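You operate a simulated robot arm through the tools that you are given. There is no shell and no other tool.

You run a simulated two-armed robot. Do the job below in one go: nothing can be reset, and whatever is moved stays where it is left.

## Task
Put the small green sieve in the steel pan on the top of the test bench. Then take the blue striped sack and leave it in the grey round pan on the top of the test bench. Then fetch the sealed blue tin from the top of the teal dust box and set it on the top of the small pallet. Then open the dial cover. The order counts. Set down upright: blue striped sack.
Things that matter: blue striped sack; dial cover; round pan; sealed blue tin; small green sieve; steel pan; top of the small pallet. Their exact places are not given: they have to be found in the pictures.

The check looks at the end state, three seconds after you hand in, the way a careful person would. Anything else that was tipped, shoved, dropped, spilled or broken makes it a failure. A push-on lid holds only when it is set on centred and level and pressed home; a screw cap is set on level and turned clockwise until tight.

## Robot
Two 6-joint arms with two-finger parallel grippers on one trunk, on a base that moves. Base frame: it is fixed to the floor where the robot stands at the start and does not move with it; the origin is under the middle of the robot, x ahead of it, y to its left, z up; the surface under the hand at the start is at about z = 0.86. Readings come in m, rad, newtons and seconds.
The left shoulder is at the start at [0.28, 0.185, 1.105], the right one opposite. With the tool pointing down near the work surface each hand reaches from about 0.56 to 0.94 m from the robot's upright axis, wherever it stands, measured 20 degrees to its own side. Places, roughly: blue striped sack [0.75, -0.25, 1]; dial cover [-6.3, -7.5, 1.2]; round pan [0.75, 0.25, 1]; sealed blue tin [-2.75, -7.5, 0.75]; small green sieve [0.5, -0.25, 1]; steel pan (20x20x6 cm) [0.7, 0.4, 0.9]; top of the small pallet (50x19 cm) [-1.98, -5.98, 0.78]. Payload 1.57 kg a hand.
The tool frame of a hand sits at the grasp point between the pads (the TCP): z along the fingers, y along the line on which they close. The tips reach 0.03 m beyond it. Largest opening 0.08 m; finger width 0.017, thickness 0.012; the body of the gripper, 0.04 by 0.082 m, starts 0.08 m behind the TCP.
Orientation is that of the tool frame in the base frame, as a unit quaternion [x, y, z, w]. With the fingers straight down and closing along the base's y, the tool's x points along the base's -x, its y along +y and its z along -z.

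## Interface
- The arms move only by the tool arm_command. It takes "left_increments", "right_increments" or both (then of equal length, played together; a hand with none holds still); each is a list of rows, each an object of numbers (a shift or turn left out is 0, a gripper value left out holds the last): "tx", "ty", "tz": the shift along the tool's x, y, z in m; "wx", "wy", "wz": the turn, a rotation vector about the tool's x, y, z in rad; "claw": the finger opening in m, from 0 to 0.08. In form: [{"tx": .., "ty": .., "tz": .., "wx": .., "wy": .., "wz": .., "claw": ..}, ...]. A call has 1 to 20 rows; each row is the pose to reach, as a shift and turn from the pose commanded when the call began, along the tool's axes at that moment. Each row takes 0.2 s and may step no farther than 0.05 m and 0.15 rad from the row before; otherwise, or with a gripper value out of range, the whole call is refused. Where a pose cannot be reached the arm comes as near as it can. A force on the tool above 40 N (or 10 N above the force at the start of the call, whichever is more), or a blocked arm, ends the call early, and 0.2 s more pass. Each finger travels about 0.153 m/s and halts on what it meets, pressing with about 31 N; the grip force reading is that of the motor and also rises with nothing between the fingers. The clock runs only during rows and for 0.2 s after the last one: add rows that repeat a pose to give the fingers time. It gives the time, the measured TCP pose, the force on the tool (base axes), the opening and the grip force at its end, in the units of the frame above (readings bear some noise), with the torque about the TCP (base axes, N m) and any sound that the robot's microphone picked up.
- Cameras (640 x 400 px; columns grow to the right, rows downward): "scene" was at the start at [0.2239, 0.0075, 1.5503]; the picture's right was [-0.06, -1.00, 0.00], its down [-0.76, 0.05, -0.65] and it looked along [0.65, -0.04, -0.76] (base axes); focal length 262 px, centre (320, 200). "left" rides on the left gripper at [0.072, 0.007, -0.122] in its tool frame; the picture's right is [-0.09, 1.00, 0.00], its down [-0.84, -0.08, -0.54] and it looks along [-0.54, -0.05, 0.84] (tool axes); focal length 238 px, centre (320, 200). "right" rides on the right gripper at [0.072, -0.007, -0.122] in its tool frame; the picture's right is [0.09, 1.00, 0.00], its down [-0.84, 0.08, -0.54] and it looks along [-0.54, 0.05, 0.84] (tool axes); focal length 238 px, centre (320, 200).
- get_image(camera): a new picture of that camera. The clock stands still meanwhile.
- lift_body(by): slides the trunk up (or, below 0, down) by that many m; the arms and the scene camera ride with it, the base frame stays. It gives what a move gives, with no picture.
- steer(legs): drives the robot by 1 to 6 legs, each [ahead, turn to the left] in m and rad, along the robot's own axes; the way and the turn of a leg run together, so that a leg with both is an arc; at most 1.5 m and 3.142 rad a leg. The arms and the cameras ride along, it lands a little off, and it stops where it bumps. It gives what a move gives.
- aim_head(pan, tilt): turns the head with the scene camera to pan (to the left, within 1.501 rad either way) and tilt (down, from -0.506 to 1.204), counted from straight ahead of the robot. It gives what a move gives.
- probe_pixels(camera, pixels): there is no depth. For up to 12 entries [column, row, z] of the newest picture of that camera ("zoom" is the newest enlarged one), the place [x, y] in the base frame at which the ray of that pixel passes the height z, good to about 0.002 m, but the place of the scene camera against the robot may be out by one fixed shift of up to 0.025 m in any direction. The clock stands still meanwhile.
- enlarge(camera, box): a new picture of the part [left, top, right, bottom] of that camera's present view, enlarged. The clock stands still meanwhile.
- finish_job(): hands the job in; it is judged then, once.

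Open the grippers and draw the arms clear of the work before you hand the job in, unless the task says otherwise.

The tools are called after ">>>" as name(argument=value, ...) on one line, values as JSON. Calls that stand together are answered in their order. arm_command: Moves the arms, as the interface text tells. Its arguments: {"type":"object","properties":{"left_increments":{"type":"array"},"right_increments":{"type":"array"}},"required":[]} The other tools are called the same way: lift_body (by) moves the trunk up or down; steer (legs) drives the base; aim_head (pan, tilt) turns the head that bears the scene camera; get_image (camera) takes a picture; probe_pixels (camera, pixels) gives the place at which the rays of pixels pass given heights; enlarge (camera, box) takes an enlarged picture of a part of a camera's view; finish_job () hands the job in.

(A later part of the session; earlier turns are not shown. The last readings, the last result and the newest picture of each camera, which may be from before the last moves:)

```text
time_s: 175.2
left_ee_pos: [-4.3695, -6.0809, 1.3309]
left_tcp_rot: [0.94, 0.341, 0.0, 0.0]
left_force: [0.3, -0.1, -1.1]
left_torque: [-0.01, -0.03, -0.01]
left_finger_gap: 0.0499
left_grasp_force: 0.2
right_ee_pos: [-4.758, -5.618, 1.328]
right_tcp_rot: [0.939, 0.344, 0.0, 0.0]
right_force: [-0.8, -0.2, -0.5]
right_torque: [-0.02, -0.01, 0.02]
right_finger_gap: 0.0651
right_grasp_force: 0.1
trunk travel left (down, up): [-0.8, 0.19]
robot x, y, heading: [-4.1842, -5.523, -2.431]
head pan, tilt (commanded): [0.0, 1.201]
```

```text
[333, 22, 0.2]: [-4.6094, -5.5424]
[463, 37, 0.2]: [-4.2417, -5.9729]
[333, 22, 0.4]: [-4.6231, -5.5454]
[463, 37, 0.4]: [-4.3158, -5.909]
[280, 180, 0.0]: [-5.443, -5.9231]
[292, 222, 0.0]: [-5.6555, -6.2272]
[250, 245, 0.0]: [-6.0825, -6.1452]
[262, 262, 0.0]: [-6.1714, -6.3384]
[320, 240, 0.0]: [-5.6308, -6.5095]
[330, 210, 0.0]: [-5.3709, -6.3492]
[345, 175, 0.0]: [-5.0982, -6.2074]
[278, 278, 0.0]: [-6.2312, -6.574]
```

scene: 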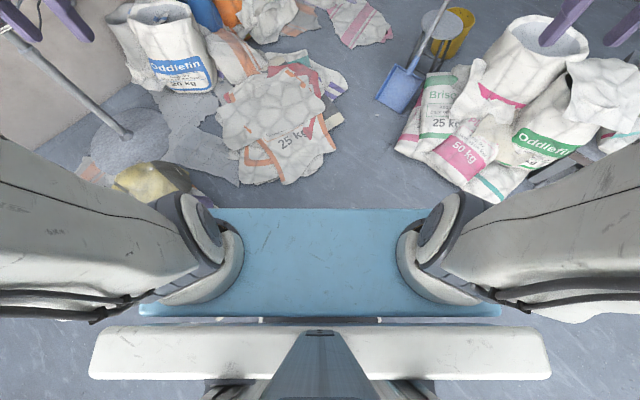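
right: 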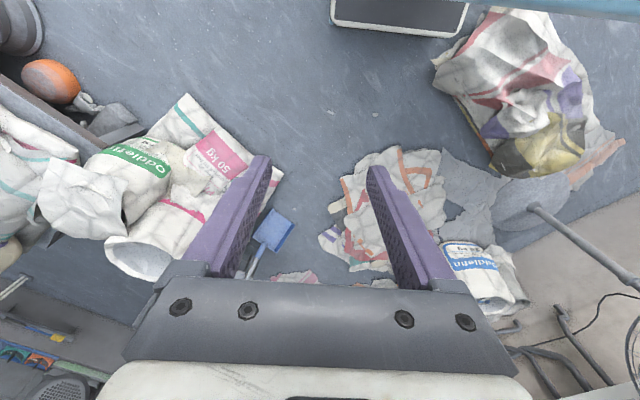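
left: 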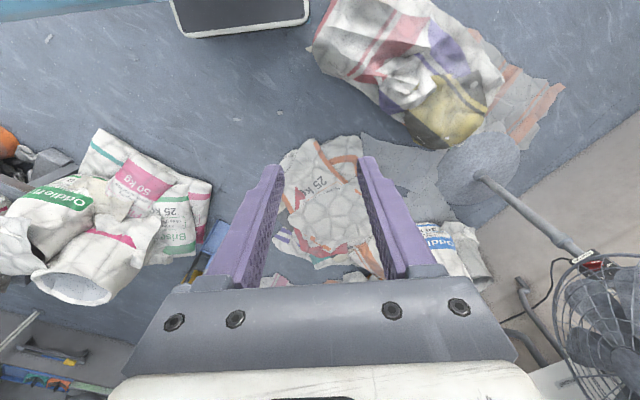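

My base is about 0.55 m wide with its front 0.34 m ahead of the axis, so the gap beside the shovel is too narrow without passing over the flat sacks. I check how thick those sacks are by comparing both wrist views.

>>> enlarge(camera="left", box=[190, 120, 440, 290])

>>> enlarge(camera="right", box=[230, 130, 480, 290])

>>> enlarge(camera="scene", box=[190, 0, 480, 210])

```text
2.35 times, centred on (315, 205) of left
```

zoom: 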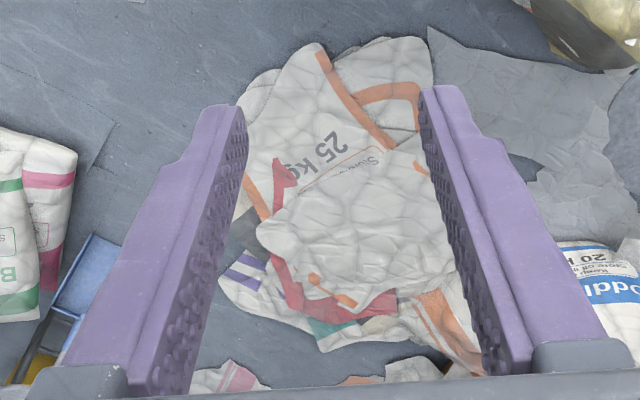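

```text
2.50 times, centred on (355, 210) of right
```

zoom: 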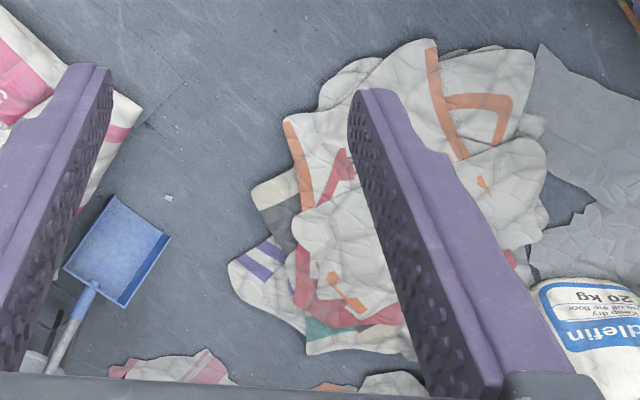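

```text
1.90 times, centred on (335, 105) of scene
```

zoom: 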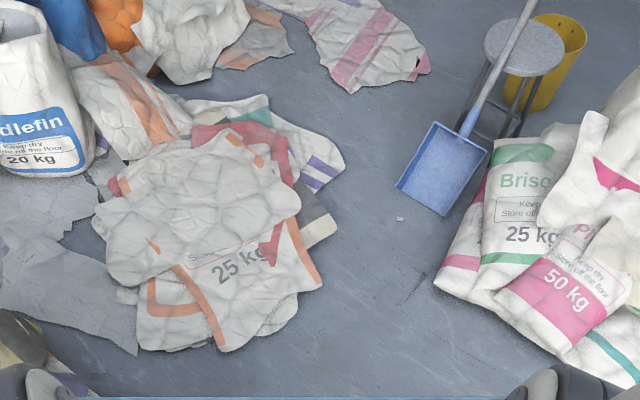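

The gap is only ~0.28 m free on bare floor between the flat sacks and the shovel. Before deciding, I turn to check whether there is another way round from the west.

>>> steer(legs=[[0.0, -1.2]])

>>> aim_head(pan=0.0, tilt=0.35)

>>> get_image(camera="scene")

>>> get_image(camera="right")

```text
time_s: 178.6
left_ee_pos: [-4.7686, -5.5527, 1.3294]
left_tcp_rot: [0.969, -0.247, 0.0, 0.0]
left_force: [-0.3, -0.1, -0.1]
left_torque: [0.0, 0.03, 0.0]
left_finger_gap: 0.05
left_grasp_force: 0.0
right_ee_pos: [-4.4812, -5.0231, 1.3281]
right_tcp_rot: [0.97, -0.243, 0.0, 0.0]
right_force: [0.0, 0.1, -0.4]
right_torque: [-0.03, 0.01, -0.01]
right_finger_gap: 0.0652
right_grasp_force: 0.2
trunk travel left (down, up): [-0.8, 0.19]
robot x, y, heading: [-4.1853, -5.5196, 2.649]
head pan, tilt (commanded): [0.0, 1.201]
```

```text
time_s: 179.7
left_ee_pos: [-4.7691, -5.5536, 1.331]
left_tcp_rot: [0.969, -0.247, -0.001, 0.0]
left_force: [-0.1, 0.5, 0.2]
left_torque: [0.02, 0.0, -0.01]
left_finger_gap: 0.0502
left_grasp_force: 0.0
right_ee_pos: [-4.4807, -5.0224, 1.3279]
right_tcp_rot: [0.97, -0.242, 0.0, 0.0]
right_force: [0.3, 0.1, -0.2]
right_torque: [-0.01, 0.04, -0.02]
right_finger_gap: 0.0648
right_grasp_force: 0.2
trunk travel left (down, up): [-0.8, 0.19]
robot x, y, heading: [-4.1818, -5.526, 2.645]
head pan, tilt (commanded): [0.0, 0.351]
```

```text
taken
```

scene: 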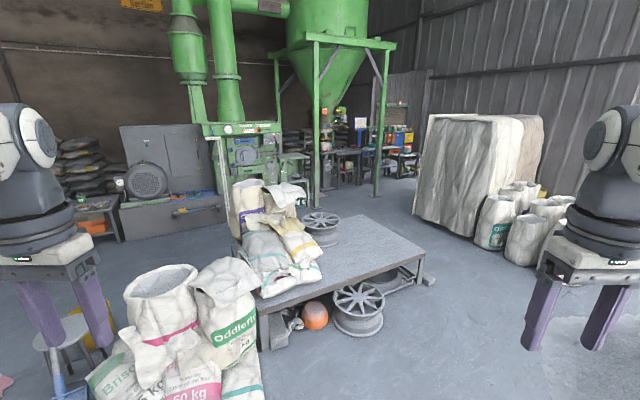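

```text
taken
```

right: 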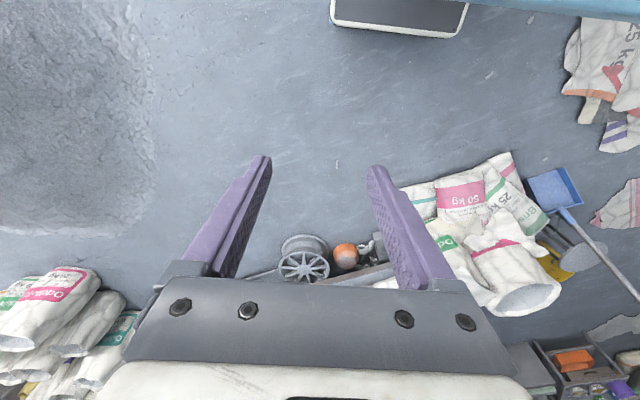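

There may be a way round the far side of the low platform (right end near (430,283), the machine behind). I probe its corners and the machine's base to measure that passage.

>>> probe_pixels(camera="scene", pixels=[[263, 348, 0.0], [428, 284, 0.0], [424, 258, 0.3], [342, 213, 0.3], [240, 250, 0.3], [228, 222, 0.0], [125, 240, 0.0], [275, 198, 0.0], [322, 205, 0.0], [376, 196, 0.0], [415, 225, 0.0], [200, 268, 0.0]])

>>> enlarge(camera="scene", box=[60, 120, 460, 340])

```text
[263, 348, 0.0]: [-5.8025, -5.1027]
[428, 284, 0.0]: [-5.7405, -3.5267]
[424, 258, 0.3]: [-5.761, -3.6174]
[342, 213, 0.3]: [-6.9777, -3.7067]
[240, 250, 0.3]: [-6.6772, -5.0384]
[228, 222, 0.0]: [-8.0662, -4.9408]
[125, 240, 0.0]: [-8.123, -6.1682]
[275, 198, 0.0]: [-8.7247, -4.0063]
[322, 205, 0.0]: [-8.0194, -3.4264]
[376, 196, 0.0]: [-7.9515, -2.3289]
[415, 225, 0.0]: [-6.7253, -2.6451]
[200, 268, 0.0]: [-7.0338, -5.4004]
```

```text
1.60 times, centred on (260, 230) of scene
```

zoom: 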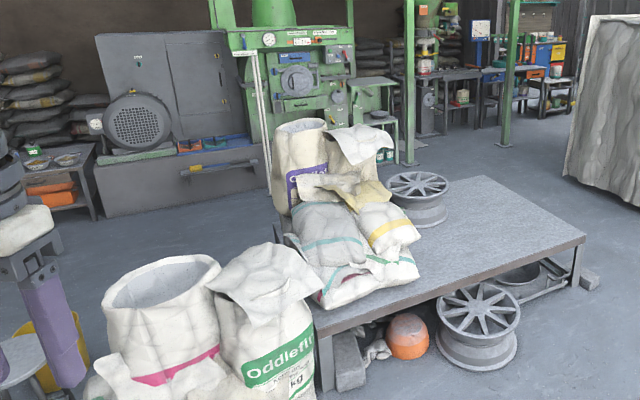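

Bare floor runs around the platform's north end and down its west side (passage ≈1.1 m to the machine), which avoids the shovel. I probe the mound's west edge, wheel rim and bags from the right wrist view for that route.

>>> probe_pixels(camera="right", pixels=[[155, 100, 0.0], [152, 185, 0.0], [105, 235, 0.0], [20, 228, 0.0], [282, 245, 0.0], [278, 275, 0.0], [330, 250, 0.0], [95, 270, 0.0], [130, 305, 0.0], [410, 190, 0.0], [240, 275, 0.0]])

>>> get_image(camera="left")

>>> aim_head(pan=-0.5, tilt=0.45)

>>> get_image(camera="scene")

```text
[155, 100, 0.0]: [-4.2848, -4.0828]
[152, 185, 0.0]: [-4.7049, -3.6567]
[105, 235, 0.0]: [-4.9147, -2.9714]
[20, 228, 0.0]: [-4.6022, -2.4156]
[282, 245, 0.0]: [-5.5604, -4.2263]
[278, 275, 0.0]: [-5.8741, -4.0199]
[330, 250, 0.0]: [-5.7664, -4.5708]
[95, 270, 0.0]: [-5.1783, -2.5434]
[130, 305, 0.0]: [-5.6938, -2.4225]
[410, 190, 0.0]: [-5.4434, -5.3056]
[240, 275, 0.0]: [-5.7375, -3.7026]
```

```text
taken
```

left: 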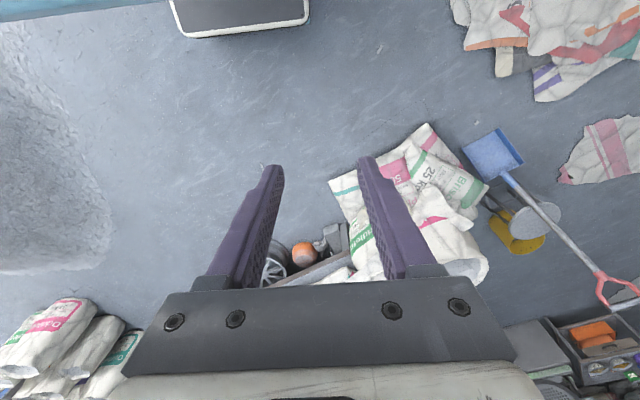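

```text
time_s: 180.7
left_ee_pos: [-4.7687, -5.5535, 1.3302]
left_tcp_rot: [0.969, -0.247, 0.0, 0.0]
left_force: [-0.6, -0.8, -0.5]
left_torque: [-0.02, 0.0, -0.04]
left_finger_gap: 0.0499
left_grasp_force: 0.0
right_ee_pos: [-4.4813, -5.0224, 1.3288]
right_tcp_rot: [0.97, -0.242, -0.001, 0.0]
right_force: [0.9, -0.1, 0.6]
right_torque: [0.03, 0.01, -0.02]
right_finger_gap: 0.065
right_grasp_force: 0.0
trunk travel left (down, up): [-0.8, 0.19]
robot x, y, heading: [-4.1799, -5.5263, 2.651]
head pan, tilt (commanded): [-0.499, 0.45]
```

```text
taken
```

scene: 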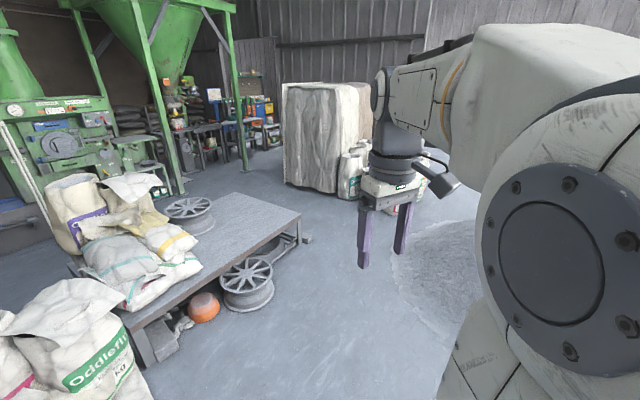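

The west route is long and tight for my elbows, so I first measure how thick the flat sacks by the gap really are: turn back and compare matched points in both wrist cameras.

>>> steer(legs=[[0.0, 1.2]])

>>> enlarge(camera="left", box=[190, 120, 440, 290])

>>> enlarge(camera="right", box=[230, 130, 480, 290])

```text
time_s: 184.1
left_ee_pos: [-4.3635, -6.082, 1.3296]
left_tcp_rot: [0.938, 0.346, 0.001, 0.0]
left_force: [0.3, 0.7, 0.2]
left_torque: [0.01, 0.01, -0.01]
left_finger_gap: 0.05
left_grasp_force: 0.1
right_ee_pos: [-4.7561, -5.6233, 1.3285]
right_tcp_rot: [0.937, 0.35, 0.0, 0.0]
right_force: [0.2, -0.2, -0.1]
right_torque: [-0.03, 0.02, 0.0]
right_finger_gap: 0.0651
right_grasp_force: 0.1
trunk travel left (down, up): [-0.8, 0.19]
robot x, y, heading: [-4.1799, -5.5236, -2.426]
head pan, tilt (commanded): [-0.499, 0.45]
```

```text
2.35 times, centred on (315, 205) of left
```

zoom: 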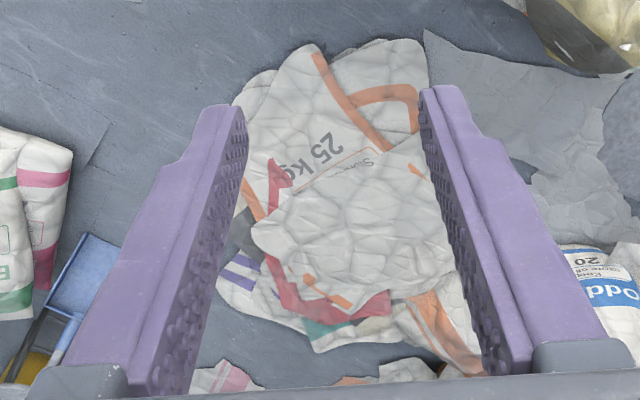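

```text
2.50 times, centred on (355, 210) of right
```

zoom: 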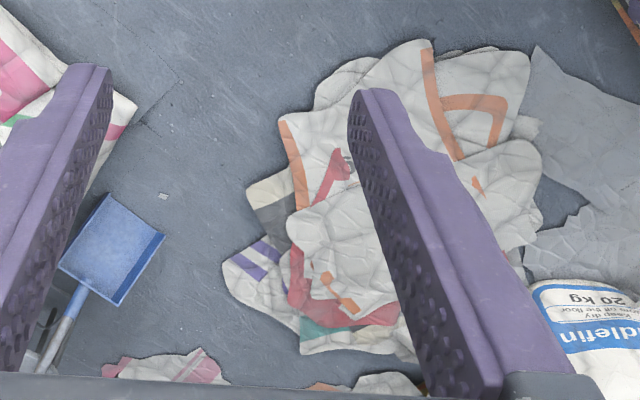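

>>> get_image(camera="left")

>>> get_image(camera="right")

>>> probe_pixels(camera="left", pixels=[[323.9, 247.6, 0.0], [323.9, 247.6, 0.15], [312, 142, 0.0], [312, 142, 0.15], [355.9, 191.4, 0.0], [355.9, 191.4, 0.15], [358.8, 132.7, 0.0], [358.8, 132.7, 0.15]])

>>> probe_pixels(camera="right", pixels=[[366.2, 251.2, 0.0], [366.2, 251.2, 0.15], [397.8, 150, 0.0], [397.8, 150, 0.15], [418.2, 203.2, 0.0], [418.2, 203.2, 0.15], [441.8, 148.8, 0.0], [441.8, 148.8, 0.15]])

```text
taken
```

left: 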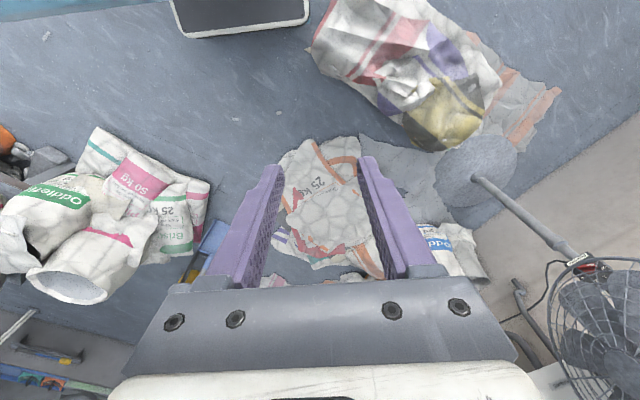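

```text
taken
```

right: 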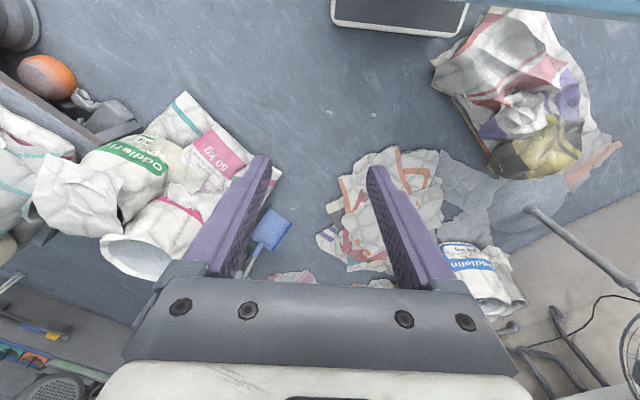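

```text
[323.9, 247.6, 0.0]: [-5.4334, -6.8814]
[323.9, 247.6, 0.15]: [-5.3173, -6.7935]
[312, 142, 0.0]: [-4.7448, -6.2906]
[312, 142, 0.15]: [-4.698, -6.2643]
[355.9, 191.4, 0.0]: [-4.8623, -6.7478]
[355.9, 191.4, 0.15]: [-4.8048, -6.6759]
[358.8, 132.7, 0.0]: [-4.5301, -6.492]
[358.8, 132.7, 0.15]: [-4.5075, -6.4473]
```

```text
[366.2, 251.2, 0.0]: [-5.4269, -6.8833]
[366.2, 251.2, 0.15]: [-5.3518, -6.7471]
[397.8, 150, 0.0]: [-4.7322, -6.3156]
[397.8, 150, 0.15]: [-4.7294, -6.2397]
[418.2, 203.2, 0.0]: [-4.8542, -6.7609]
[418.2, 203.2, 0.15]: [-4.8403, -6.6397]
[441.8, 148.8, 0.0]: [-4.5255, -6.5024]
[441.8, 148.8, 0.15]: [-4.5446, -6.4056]
```

The matched points agree at z≈0–0.04, so those sacks are thin floor litter. I'll pass over their edge, well clear of the shovel: first to (-4.85,-5.62), then south-west on heading ≈-2.07.

>>> steer(legs=[[0.0, -0.573], [0.68, 0.0], [0.0, 0.93]])

>>> aim_head(pan=-0.2, tilt=0.8)

>>> get_image(camera="scene")

>>> probe_pixels(camera="scene", pixels=[[320, 200, 0.0]])

```text
time_s: 191.8
left_ee_pos: [-4.8298, -6.2034, 1.3287]
left_tcp_rot: [0.862, 0.506, 0.0, 0.001]
left_force: [-0.7, -0.3, 0.4]
left_torque: [-0.01, -0.01, -0.02]
left_finger_gap: 0.0499
left_grasp_force: 0.0
right_ee_pos: [-5.3562, -5.9105, 1.3272]
right_tcp_rot: [0.861, 0.509, -0.001, 0.0]
right_force: [-1.2, -0.3, 1.1]
right_torque: [0.03, -0.02, 0.01]
right_finger_gap: 0.0651
right_grasp_force: 0.1
trunk travel left (down, up): [-0.8, 0.19]
robot x, y, heading: [-4.8496, -5.6156, -2.077]
head pan, tilt (commanded): [-0.499, 0.45]
```

```text
time_s: 192.6
left_ee_pos: [-4.8288, -6.2036, 1.3297]
left_tcp_rot: [0.863, 0.506, 0.0, 0.0]
left_force: [-0.3, 0.1, -0.3]
left_torque: [0.0, 0.0, 0.02]
left_finger_gap: 0.05
left_grasp_force: 0.0
right_ee_pos: [-5.3561, -5.9101, 1.3285]
right_tcp_rot: [0.861, 0.509, -0.001, 0.001]
right_force: [-0.3, -0.4, 0.4]
right_torque: [-0.01, 0.02, -0.03]
right_finger_gap: 0.0651
right_grasp_force: 0.0
trunk travel left (down, up): [-0.8, 0.19]
robot x, y, heading: [-4.8512, -5.6141, -2.071]
head pan, tilt (commanded): [-0.201, 0.799]
```

```text
taken
```

scene: 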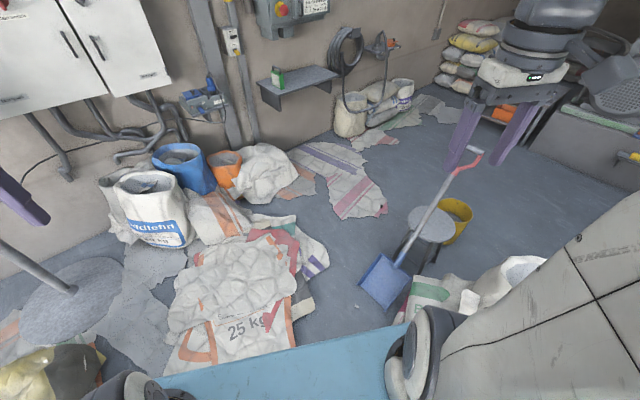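

```text
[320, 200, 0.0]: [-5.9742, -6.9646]
```

I probe the shovel, tubs, crumpled bag, shelf and stool positions from here.

>>> probe_pixels(camera="scene", pixels=[[360, 284, 0.0], [386, 308, 0.0], [412, 275, 0.0], [313, 300, 0.0], [300, 190, 0.0], [265, 203, 0.0], [240, 190, 0.0], [258, 88, 0.75], [280, 96, 0.75], [340, 75, 0.75], [430, 235, 0.3], [400, 262, 0.0]])

>>> aim_head(pan=-0.25, tilt=0.35)

>>> get_image(camera="scene")

>>> enlarge(camera="scene", box=[250, 60, 400, 200])

```text
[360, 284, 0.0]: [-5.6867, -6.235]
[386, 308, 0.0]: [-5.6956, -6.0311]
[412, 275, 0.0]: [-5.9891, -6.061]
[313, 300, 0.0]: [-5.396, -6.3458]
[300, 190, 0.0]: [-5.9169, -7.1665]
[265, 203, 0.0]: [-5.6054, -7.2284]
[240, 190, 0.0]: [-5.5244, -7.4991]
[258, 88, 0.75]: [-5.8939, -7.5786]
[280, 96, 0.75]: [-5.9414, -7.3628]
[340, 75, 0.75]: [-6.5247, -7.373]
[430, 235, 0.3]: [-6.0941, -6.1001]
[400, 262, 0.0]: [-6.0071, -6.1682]
```

```text
time_s: 193.5
left_ee_pos: [-4.8292, -6.2044, 1.3294]
left_tcp_rot: [0.862, 0.506, -0.001, 0.0]
left_force: [0.4, -0.3, 0.4]
left_torque: [-0.03, -0.01, 0.01]
left_finger_gap: 0.05
left_grasp_force: 0.1
right_ee_pos: [-5.3565, -5.9106, 1.3285]
right_tcp_rot: [0.861, 0.509, 0.0, -0.001]
right_force: [0.2, -0.2, -1.2]
right_torque: [0.03, 0.03, -0.04]
right_finger_gap: 0.0653
right_grasp_force: 0.1
trunk travel left (down, up): [-0.8, 0.19]
robot x, y, heading: [-4.8528, -5.6156, -2.071]
head pan, tilt (commanded): [-0.25, 0.351]
```

```text
taken
```

scene: 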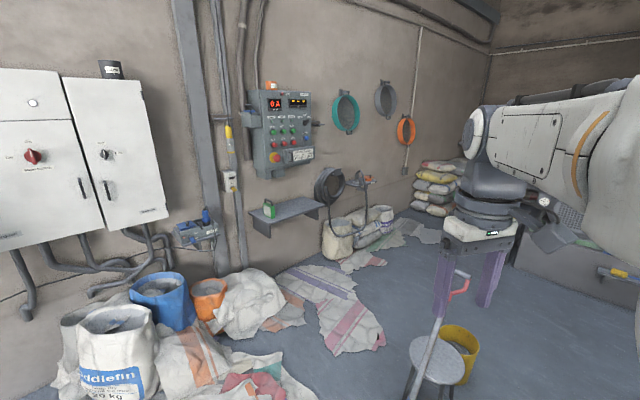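

```text
2.86 times, centred on (325, 130) of scene
```

zoom: 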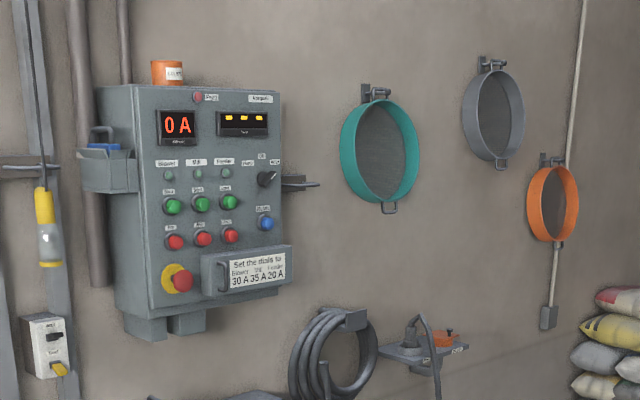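

Route check: on heading -2.07 the shovel stays ≥0.16 m off my side. I drive 0.5 m first onto the sack edge to see whether it is passable.

>>> steer(legs=[[0.5, 0.0]])

```text
time_s: 195.3
left_ee_pos: [-4.932, -6.386, 1.3287]
left_tcp_rot: [0.867, 0.499, 0.001, -0.001]
left_force: [-0.3, 0.4, -0.6]
left_torque: [0.02, -0.01, 0.01]
left_finger_gap: 0.05
left_grasp_force: 0.1
right_ee_pos: [-5.4549, -6.0873, 1.3271]
right_tcp_rot: [0.864, 0.503, 0.002, 0.0]
right_force: [-0.3, -0.4, -0.4]
right_torque: [0.03, 0.03, -0.02]
right_finger_gap: 0.0649
right_grasp_force: 0.0
trunk travel left (down, up): [-0.8, 0.19]
robot x, y, heading: [-4.9465, -5.8009, -2.084]
head pan, tilt (commanded): [-0.25, 0.351]
stopped in leg 1: the robot was blocked; the commanded pose is now the measured one
```

The base was blocked after 0.2 m, so the sacks do obstruct. I back off slightly and look at what I touched.

>>> steer(legs=[[-0.15, 0.0]])

>>> aim_head(pan=-0.1, tilt=1.1)

>>> get_image(camera="scene")

>>> get_image(camera="left")

>>> get_image(camera="right")

```text
time_s: 196.7
left_ee_pos: [-4.8577, -6.2584, 1.3289]
left_tcp_rot: [0.867, 0.499, 0.001, -0.001]
left_force: [-0.4, -0.3, -1.0]
left_torque: [0.05, -0.01, -0.05]
left_finger_gap: 0.0498
left_grasp_force: 0.0
right_ee_pos: [-5.3808, -5.9549, 1.327]
right_tcp_rot: [0.865, 0.502, 0.002, 0.0]
right_force: [-0.1, 0.5, -0.2]
right_torque: [0.02, 0.02, 0.0]
right_finger_gap: 0.065
right_grasp_force: 0.0
trunk travel left (down, up): [-0.8, 0.19]
robot x, y, heading: [-4.8677, -5.6704, -2.085]
head pan, tilt (commanded): [-0.25, 0.351]
```

```text
time_s: 197.8
left_ee_pos: [-4.8577, -6.2567, 1.3281]
left_tcp_rot: [0.867, 0.499, 0.001, -0.001]
left_force: [0.0, 0.1, 0.1]
left_torque: [-0.01, -0.02, 0.02]
left_finger_gap: 0.0498
left_grasp_force: 0.2
right_ee_pos: [-5.3804, -5.9545, 1.3266]
right_tcp_rot: [0.865, 0.503, 0.001, -0.001]
right_force: [-0.6, 0.0, -0.3]
right_torque: [-0.04, 0.0, 0.01]
right_finger_gap: 0.0648
right_grasp_force: 0.1
trunk travel left (down, up): [-0.8, 0.19]
robot x, y, heading: [-4.87, -5.6704, -2.083]
head pan, tilt (commanded): [-0.099, 1.1]
```

```text
taken
```

scene: 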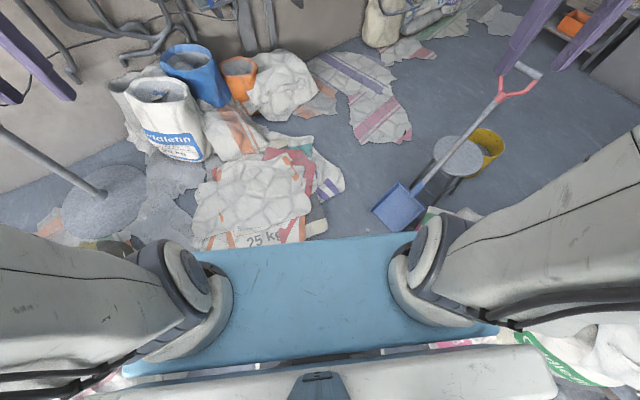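

```text
taken
```

left: 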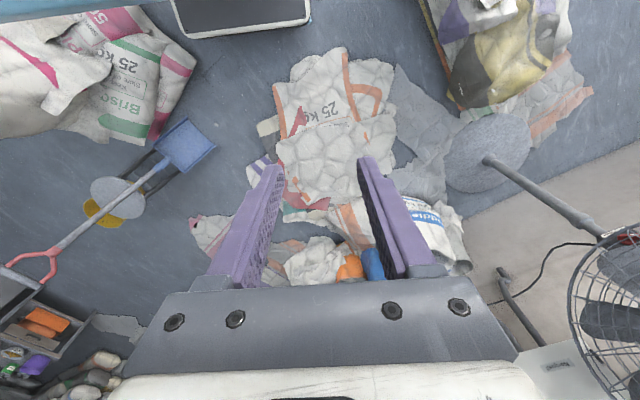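

```text
taken
```

right: 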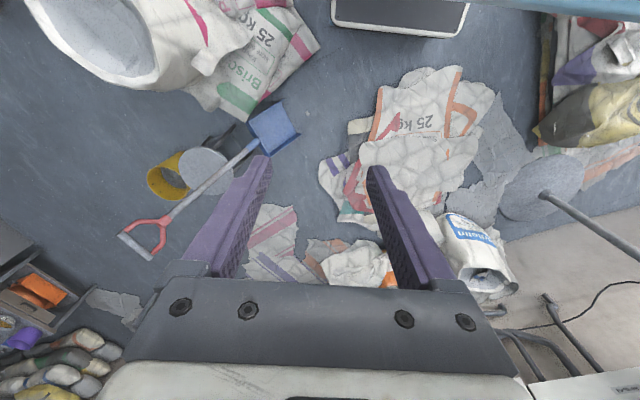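

Nothing appears displaced. I probe the nearest sack edge and bag edge relative to the base to know which one blocked me.

>>> probe_pixels(camera="left", pixels=[[345, 47, 0.0], [300, 58, 0.0], [275, 88, 0.0], [258, 122, 0.0], [247, 178, 0.0], [160, 130, 0.0], [195, 65, 0.0], [185, 37, 0.2], [308, 22, 0.2], [180, 20, 0.0], [205, 150, 0.0]])

>>> probe_pixels(camera="right", pixels=[[318, 48, 0.0], [405, 75, 0.0], [460, 65, 0.0], [375, 95, 0.0], [349, 128, 0.0], [320, 170, 0.0], [298, 135, 0.0], [270, 150, 0.0], [332, 24, 0.2], [463, 37, 0.2], [250, 105, 0.0]])

```text
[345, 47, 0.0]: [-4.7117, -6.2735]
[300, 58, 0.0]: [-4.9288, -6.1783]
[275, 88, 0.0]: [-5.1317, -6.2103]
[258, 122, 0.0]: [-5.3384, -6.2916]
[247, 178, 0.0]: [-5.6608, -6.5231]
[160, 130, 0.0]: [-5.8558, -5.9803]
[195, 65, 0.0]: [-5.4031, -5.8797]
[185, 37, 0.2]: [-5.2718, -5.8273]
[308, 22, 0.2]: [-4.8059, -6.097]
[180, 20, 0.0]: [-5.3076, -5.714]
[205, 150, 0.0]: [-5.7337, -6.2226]
```

```text
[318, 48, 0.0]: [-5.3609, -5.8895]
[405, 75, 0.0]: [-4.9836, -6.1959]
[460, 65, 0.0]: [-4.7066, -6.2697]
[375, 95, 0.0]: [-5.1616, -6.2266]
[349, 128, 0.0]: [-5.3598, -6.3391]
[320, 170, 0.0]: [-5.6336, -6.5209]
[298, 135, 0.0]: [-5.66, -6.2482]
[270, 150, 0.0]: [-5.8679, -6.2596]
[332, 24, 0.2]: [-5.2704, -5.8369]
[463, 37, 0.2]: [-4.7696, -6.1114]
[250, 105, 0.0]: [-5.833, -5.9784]
```

The sacks are solid obstacles for the base, so I must go the long way round the platform's north end to reach the dial box from the west. To narrow my elbows I stretch both hands forward and raise the trunk.

>>> steer(legs=[[-0.25, 0.0]])

>>> arm_command(left_increments=[{"tx": -0.036, "ty": -0.0143, "tz": 0.0186}, {"tx": -0.0714, "ty": -0.0286, "tz": 0.0371}, {"tx": -0.107, "ty": -0.043, "tz": 0.0557}, {"tx": -0.143, "ty": -0.057, "tz": 0.0743}, {"tx": -0.179, "ty": -0.0714, "tz": 0.093}, {"tx": -0.214, "ty": -0.0857, "tz": 0.111}, {"tx": -0.25, "ty": -0.1, "tz": 0.13}, {"tx": -0.25, "ty": -0.1, "tz": 0.13}], right_increments=[{"tx": -0.036, "ty": 0.0143, "tz": 0.0186}, {"tx": -0.0714, "ty": 0.0286, "tz": 0.0371}, {"tx": -0.107, "ty": 0.043, "tz": 0.0557}, {"tx": -0.143, "ty": 0.057, "tz": 0.0743}, {"tx": -0.179, "ty": 0.0714, "tz": 0.093}, {"tx": -0.214, "ty": 0.0857, "tz": 0.111}, {"tx": -0.25, "ty": 0.1, "tz": 0.13}, {"tx": -0.25, "ty": 0.1, "tz": 0.13}])

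>>> lift_body(by=0.18)

>>> aim_head(pan=0.0, tilt=0.9)

>>> get_image(camera="scene")

```text
time_s: 199.6
left_ee_pos: [-4.7323, -6.0325, 1.3282]
left_tcp_rot: [0.868, 0.497, 0.0, 0.001]
left_force: [-0.1, -0.4, -0.3]
left_torque: [0.03, -0.01, -0.03]
left_finger_gap: 0.0501
left_grasp_force: 0.1
right_ee_pos: [-5.2548, -5.7273, 1.327]
right_tcp_rot: [0.866, 0.501, 0.002, 0.0]
right_force: [0.4, 0.2, -0.3]
right_torque: [-0.01, 0.01, 0.0]
right_finger_gap: 0.0651
right_grasp_force: 0.1
trunk travel left (down, up): [-0.8, 0.19]
robot x, y, heading: [-4.7426, -5.4445, -2.092]
head pan, tilt (commanded): [-0.099, 1.1]
```

```text
time_s: 201.4
left_ee_pos: [-4.9467, -6.1947, 1.1992]
left_tcp_rot: [0.868, 0.497, 0.002, -0.001]
left_force: [-0.4, -0.4, -1.1]
left_torque: [0.03, 0.02, 0.02]
left_finger_gap: 0.0503
left_grasp_force: 0.2
right_ee_pos: [-5.2914, -5.9954, 1.1976]
right_tcp_rot: [0.866, 0.501, 0.002, 0.0]
right_force: [-0.5, -0.4, 0.4]
right_torque: [0.01, -0.01, 0.01]
right_finger_gap: 0.0651
right_grasp_force: 0.0
trunk travel left (down, up): [-0.8, 0.19]
robot x, y, heading: [-4.7399, -5.4489, -2.087]
head pan, tilt (commanded): [-0.099, 1.1]
```

```text
time_s: 203.4
left_ee_pos: [-4.9458, -6.1945, 1.3793]
left_tcp_rot: [0.868, 0.497, 0.0, -0.001]
left_force: [0.2, -0.9, 0.0]
left_torque: [-0.02, 0.0, 0.01]
left_finger_gap: 0.0502
left_grasp_force: 0.2
right_ee_pos: [-5.2911, -5.9949, 1.3777]
right_tcp_rot: [0.866, 0.501, 0.001, 0.0]
right_force: [0.2, 0.2, 0.1]
right_torque: [0.04, 0.02, 0.02]
right_finger_gap: 0.0651
right_grasp_force: 0.2
trunk travel left (down, up): [-0.98, 0.01]
robot x, y, heading: [-4.7365, -5.4481, -2.091]
head pan, tilt (commanded): [-0.099, 1.1]
```

```text
time_s: 204.1
left_ee_pos: [-4.9451, -6.1949, 1.3797]
left_tcp_rot: [0.868, 0.497, 0.001, 0.0]
left_force: [0.8, 0.7, 0.0]
left_torque: [-0.03, -0.03, 0.02]
left_finger_gap: 0.0499
left_grasp_force: 0.1
right_ee_pos: [-5.2924, -5.994, 1.3783]
right_tcp_rot: [0.866, 0.501, 0.001, 0.0]
right_force: [-0.5, 0.2, 0.0]
right_torque: [0.0, 0.01, -0.01]
right_finger_gap: 0.0651
right_grasp_force: 0.1
trunk travel left (down, up): [-0.98, 0.01]
robot x, y, heading: [-4.7383, -5.449, -2.09]
head pan, tilt (commanded): [0.0, 0.901]
```

```text
taken
```

scene: 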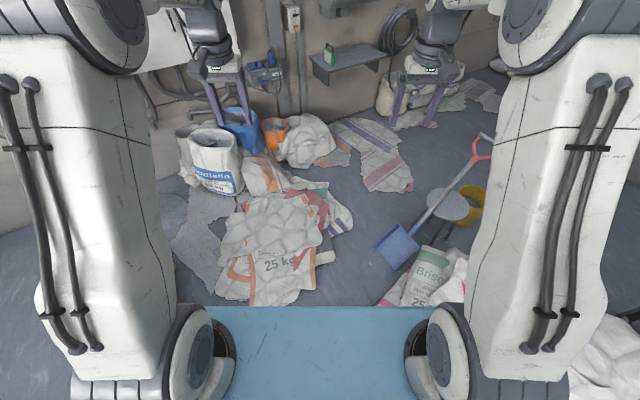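

Arms are now narrow and forward. I turn right by 2.4 rad in place to face north-north-west along the corridor between the mound and the platform.

>>> steer(legs=[[0.0, -2.4]])

>>> aim_head(pan=0.1, tilt=0.55)

>>> get_image(camera="scene")

```text
time_s: 210.3
left_ee_pos: [-5.0811, -4.7486, 1.38]
left_tcp_rot: [0.771, -0.637, 0.001, 0.0]
left_force: [0.7, -0.3, 0.7]
left_torque: [0.01, 0.01, 0.02]
left_finger_gap: 0.0502
left_grasp_force: 0.1
right_ee_pos: [-4.6889, -4.6705, 1.3782]
right_tcp_rot: [0.774, -0.633, 0.0, 0.001]
right_force: [-0.1, 0.6, 0.3]
right_torque: [0.02, -0.01, 0.01]
right_finger_gap: 0.065
right_grasp_force: 0.1
trunk travel left (down, up): [-0.98, 0.01]
robot x, y, heading: [-4.7395, -5.4465, 1.773]
head pan, tilt (commanded): [0.0, 0.901]
```

```text
time_s: 211.1
left_ee_pos: [-5.0815, -4.7483, 1.38]
left_tcp_rot: [0.771, -0.637, 0.0, 0.0]
left_force: [0.9, 0.0, 0.4]
left_torque: [-0.03, 0.01, 0.01]
left_finger_gap: 0.0501
left_grasp_force: 0.0
right_ee_pos: [-4.6875, -4.6705, 1.3779]
right_tcp_rot: [0.774, -0.633, 0.0, 0.001]
right_force: [-0.1, -0.2, -0.4]
right_torque: [-0.02, 0.0, 0.0]
right_finger_gap: 0.0649
right_grasp_force: 0.0
trunk travel left (down, up): [-0.98, 0.01]
robot x, y, heading: [-4.7431, -5.4481, 1.773]
head pan, tilt (commanded): [0.099, 0.55]
```

```text
taken
```

scene: 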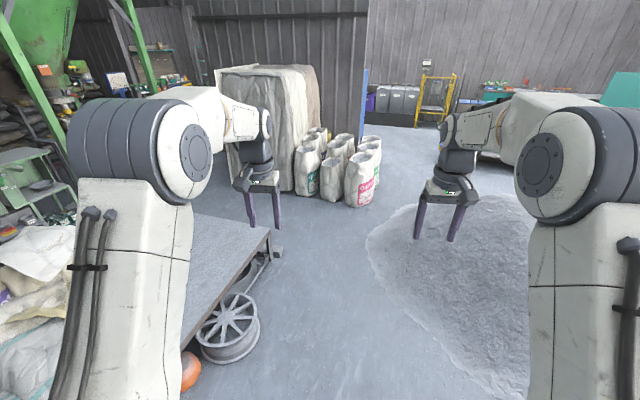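

I probe the wheel rim, platform corner, mound edge, and the bags by the bale from here.

>>> probe_pixels(camera="scene", pixels=[[260, 335, 0.0], [245, 360, 0.0], [281, 257, 0.0], [366, 245, 0.0], [382, 285, 0.0], [425, 345, 0.0], [400, 210, 0.0], [297, 197, 0.0], [345, 206, 0.0], [375, 195, 0.0], [232, 190, 0.0], [325, 200, 0.0]])

>>> aim_head(pan=0.65, tilt=0.45)

>>> get_image(camera="scene")

>>> get_image(camera="left")

```text
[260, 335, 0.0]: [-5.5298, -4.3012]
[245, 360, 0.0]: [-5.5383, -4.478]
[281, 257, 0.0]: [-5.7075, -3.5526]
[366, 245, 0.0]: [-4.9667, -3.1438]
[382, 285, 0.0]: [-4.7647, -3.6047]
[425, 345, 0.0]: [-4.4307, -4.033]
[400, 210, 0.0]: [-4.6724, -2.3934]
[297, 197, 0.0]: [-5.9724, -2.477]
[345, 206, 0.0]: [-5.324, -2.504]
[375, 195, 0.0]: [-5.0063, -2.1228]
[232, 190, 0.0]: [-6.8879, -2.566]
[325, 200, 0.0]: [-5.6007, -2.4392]
```

```text
time_s: 212.1
left_ee_pos: [-5.081, -4.7477, 1.3811]
left_tcp_rot: [0.772, -0.636, 0.0, 0.001]
left_force: [-0.1, -0.1, 0.2]
left_torque: [-0.02, -0.02, -0.01]
left_finger_gap: 0.05
left_grasp_force: 0.0
right_ee_pos: [-4.688, -4.6714, 1.3781]
right_tcp_rot: [0.774, -0.633, 0.0, 0.001]
right_force: [0.8, -0.1, 0.4]
right_torque: [-0.01, -0.01, 0.01]
right_finger_gap: 0.0649
right_grasp_force: 0.1
trunk travel left (down, up): [-0.98, 0.01]
robot x, y, heading: [-4.737, -5.4461, 1.772]
head pan, tilt (commanded): [0.649, 0.45]
```

```text
taken
```

scene: 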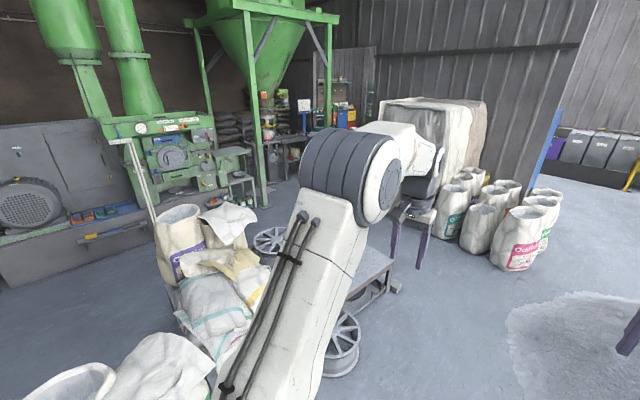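

```text
taken
```

left: 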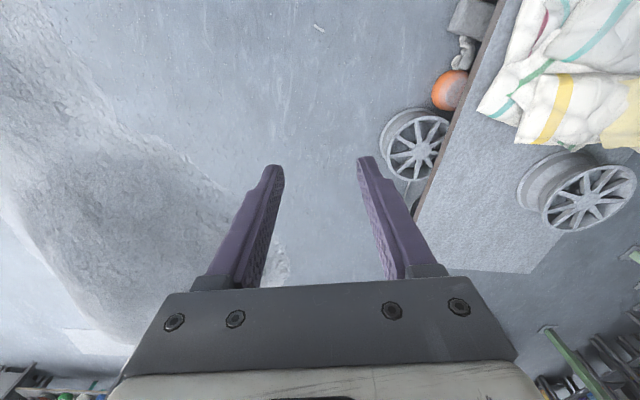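

The corridor is ≈0.85–1.0 m wide. I drive to about (-5.02,-4.2) first, staying midway between the wheel rim and the mound.

>>> steer(legs=[[0.64, 0.02], [0.63, 0.0]])

```text
time_s: 218.8
left_ee_pos: [-5.3612, -3.4972, 1.3799]
left_tcp_rot: [0.775, -0.632, 0.0, 0.001]
left_force: [0.3, -0.3, 0.4]
left_torque: [0.01, -0.01, -0.03]
left_finger_gap: 0.05
left_grasp_force: 0.0
right_ee_pos: [-4.9712, -3.4144, 1.3785]
right_tcp_rot: [0.778, -0.629, 0.0, 0.002]
right_force: [0.4, 0.8, 0.4]
right_torque: [0.03, -0.02, 0.0]
right_finger_gap: 0.0649
right_grasp_force: 0.1
trunk travel left (down, up): [-0.98, 0.01]
robot x, y, heading: [-5.0119, -4.1917, 1.784]
head pan, tilt (commanded): [0.649, 0.45]
```

On track at (-5.01,-4.19). Next leg to the narrowest point midpoint (-5.34,-3.35).

>>> steer(legs=[[0.0, 0.155], [0.9, 0.0]])

>>> aim_head(pan=0.7, tilt=0.7)

>>> get_image(camera="scene")

>>> get_image(camera="left")

>>> get_image(camera="right")

```text
time_s: 224.3
left_ee_pos: [-5.779, -2.7051, 1.379]
left_tcp_rot: [0.817, -0.576, 0.001, 0.0]
left_force: [0.6, 0.8, -0.3]
left_torque: [0.01, 0.01, 0.01]
left_finger_gap: 0.05
left_grasp_force: 0.1
right_ee_pos: [-5.4036, -2.5679, 1.3777]
right_tcp_rot: [0.82, -0.572, 0.001, 0.001]
right_force: [0.2, 0.3, -0.7]
right_torque: [-0.01, -0.01, 0.0]
right_finger_gap: 0.0651
right_grasp_force: 0.0
trunk travel left (down, up): [-0.98, 0.01]
robot x, y, heading: [-5.3343, -3.3427, 1.925]
head pan, tilt (commanded): [0.649, 0.45]
```

```text
time_s: 225.0
left_ee_pos: [-5.7793, -2.7046, 1.38]
left_tcp_rot: [0.817, -0.576, 0.001, 0.0]
left_force: [0.1, -0.3, 0.2]
left_torque: [0.0, 0.02, -0.01]
left_finger_gap: 0.0499
left_grasp_force: 0.1
right_ee_pos: [-5.4025, -2.5677, 1.3789]
right_tcp_rot: [0.82, -0.572, 0.0, 0.0]
right_force: [-0.5, -0.4, 0.0]
right_torque: [-0.01, 0.02, 0.01]
right_finger_gap: 0.065
right_grasp_force: 0.0
trunk travel left (down, up): [-0.98, 0.01]
robot x, y, heading: [-5.3339, -3.343, 1.928]
head pan, tilt (commanded): [0.7, 0.7]
```

```text
taken
```

scene: 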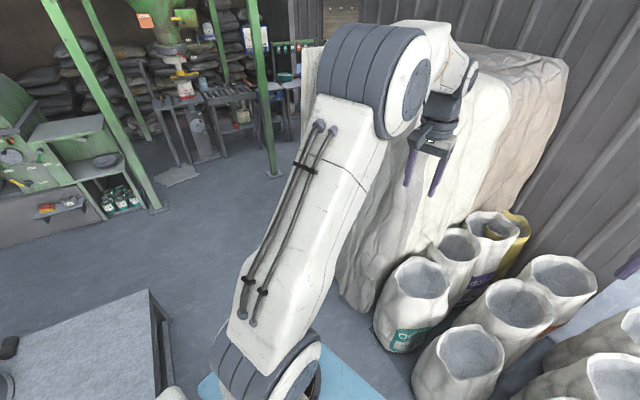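

```text
taken
```

left: 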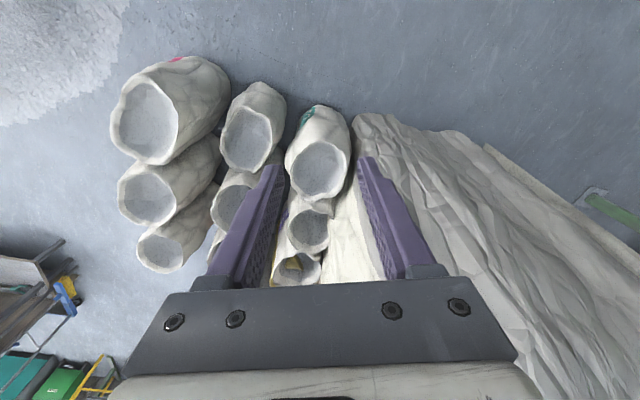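

```text
taken
```

right: 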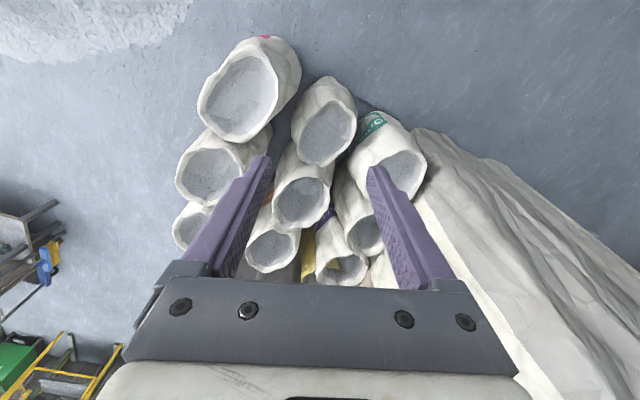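

The bale and bags are close ahead, so I turn left now: to heading ≈2.55, forward 0.5 m, then on to heading ≈3.1 (west).

>>> steer(legs=[[0.0, 0.625], [0.5, 0.0], [0.0, 0.56]])

>>> aim_head(pan=0.0, tilt=0.6)

>>> get_image(camera="scene")

>>> get_image(camera="left")

>>> get_image(camera="right")

```text
time_s: 229.1
left_ee_pos: [-6.3998, -2.865, 1.38]
left_tcp_rot: [0.955, -0.297, 0.002, 0.0]
left_force: [-0.3, -1.0, -0.4]
left_torque: [0.0, 0.0, 0.04]
left_finger_gap: 0.0499
left_grasp_force: 0.1
right_ee_pos: [-6.1694, -2.5426, 1.3769]
right_tcp_rot: [0.956, -0.294, 0.012, 0.009]
right_force: [-3.7, -12.6, 3.3]
right_torque: [0.92, -0.24, -0.06]
right_finger_gap: 0.0537
right_grasp_force: 0.0
trunk travel left (down, up): [-0.98, 0.01]
robot x, y, heading: [-5.6669, -3.1224, 2.548]
head pan, tilt (commanded): [0.7, 0.7]
stopped in leg 2: the force on the tool passed its limit at 75 N (the readings are from after the stop); the commanded pose is now the measured one
```

```text
time_s: 230.2
left_ee_pos: [-6.3996, -2.8648, 1.3797]
left_tcp_rot: [0.955, -0.297, 0.002, 0.0]
left_force: [0.2, 0.0, 0.0]
left_torque: [-0.03, -0.01, 0.02]
left_finger_gap: 0.0502
left_grasp_force: 0.0
right_ee_pos: [-6.1684, -2.5408, 1.3758]
right_tcp_rot: [0.955, -0.297, 0.012, 0.009]
right_force: [-4.6, -16.2, 2.1]
right_torque: [1.05, -0.28, -0.1]
right_finger_gap: 0.0515
right_grasp_force: 0.2
trunk travel left (down, up): [-0.98, 0.01]
robot x, y, heading: [-5.6661, -3.1234, 2.55]
head pan, tilt (commanded): [0.0, 0.6]
```

```text
taken
```

scene: 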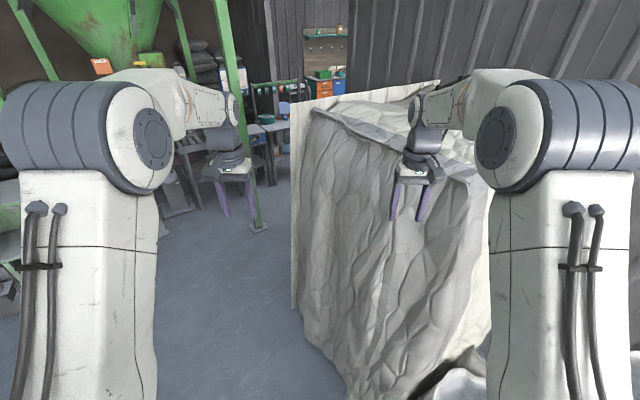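

```text
taken
```

left: 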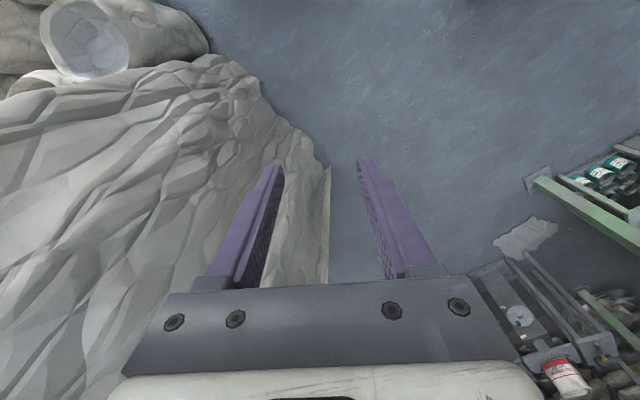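

```text
taken
```

right: 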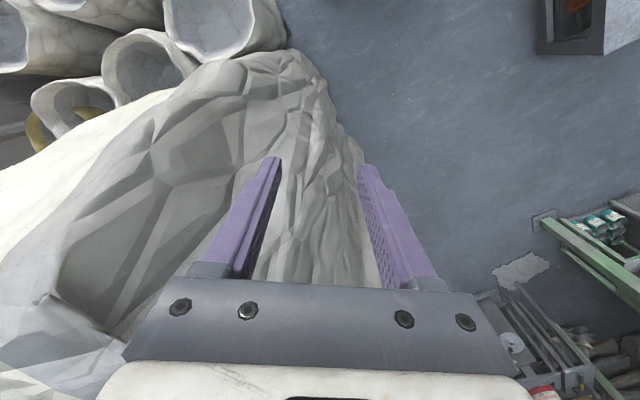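

My right fingers touched the big bale (16 N). I back up 0.12 m immediately to release it, then check.

>>> steer(legs=[[-0.12, 0.0]])

>>> get_image(camera="right")

>>> get_image(camera="scene")

```text
time_s: 231.4
left_ee_pos: [-6.2955, -2.9318, 1.38]
left_tcp_rot: [0.955, -0.297, 0.001, 0.0]
left_force: [0.1, -0.3, 0.4]
left_torque: [-0.04, 0.0, -0.03]
left_finger_gap: 0.05
left_grasp_force: 0.0
right_ee_pos: [-6.0667, -2.608, 1.3766]
right_tcp_rot: [0.955, -0.297, 0.012, 0.008]
right_force: [0.1, -0.1, -0.1]
right_torque: [-0.02, 0.02, 0.01]
right_finger_gap: 0.065
right_grasp_force: 0.0
trunk travel left (down, up): [-0.98, 0.01]
robot x, y, heading: [-5.5626, -3.1937, 2.546]
head pan, tilt (commanded): [0.0, 0.6]
```

```text
taken
```

right: 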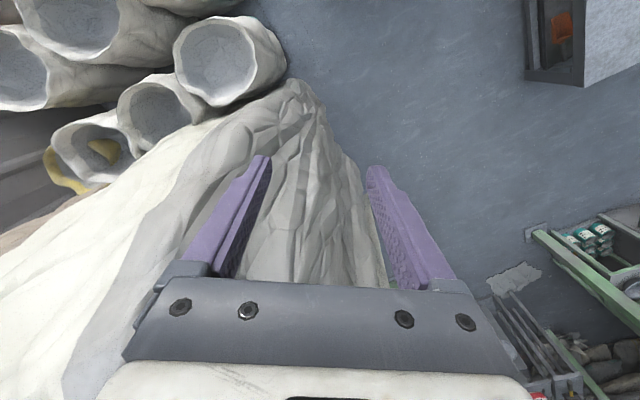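

```text
taken
```

scene: 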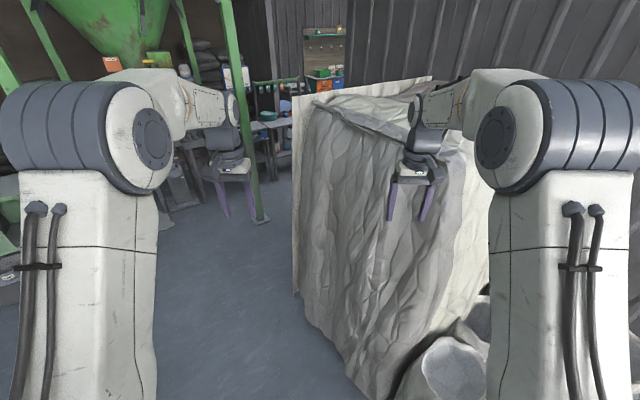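

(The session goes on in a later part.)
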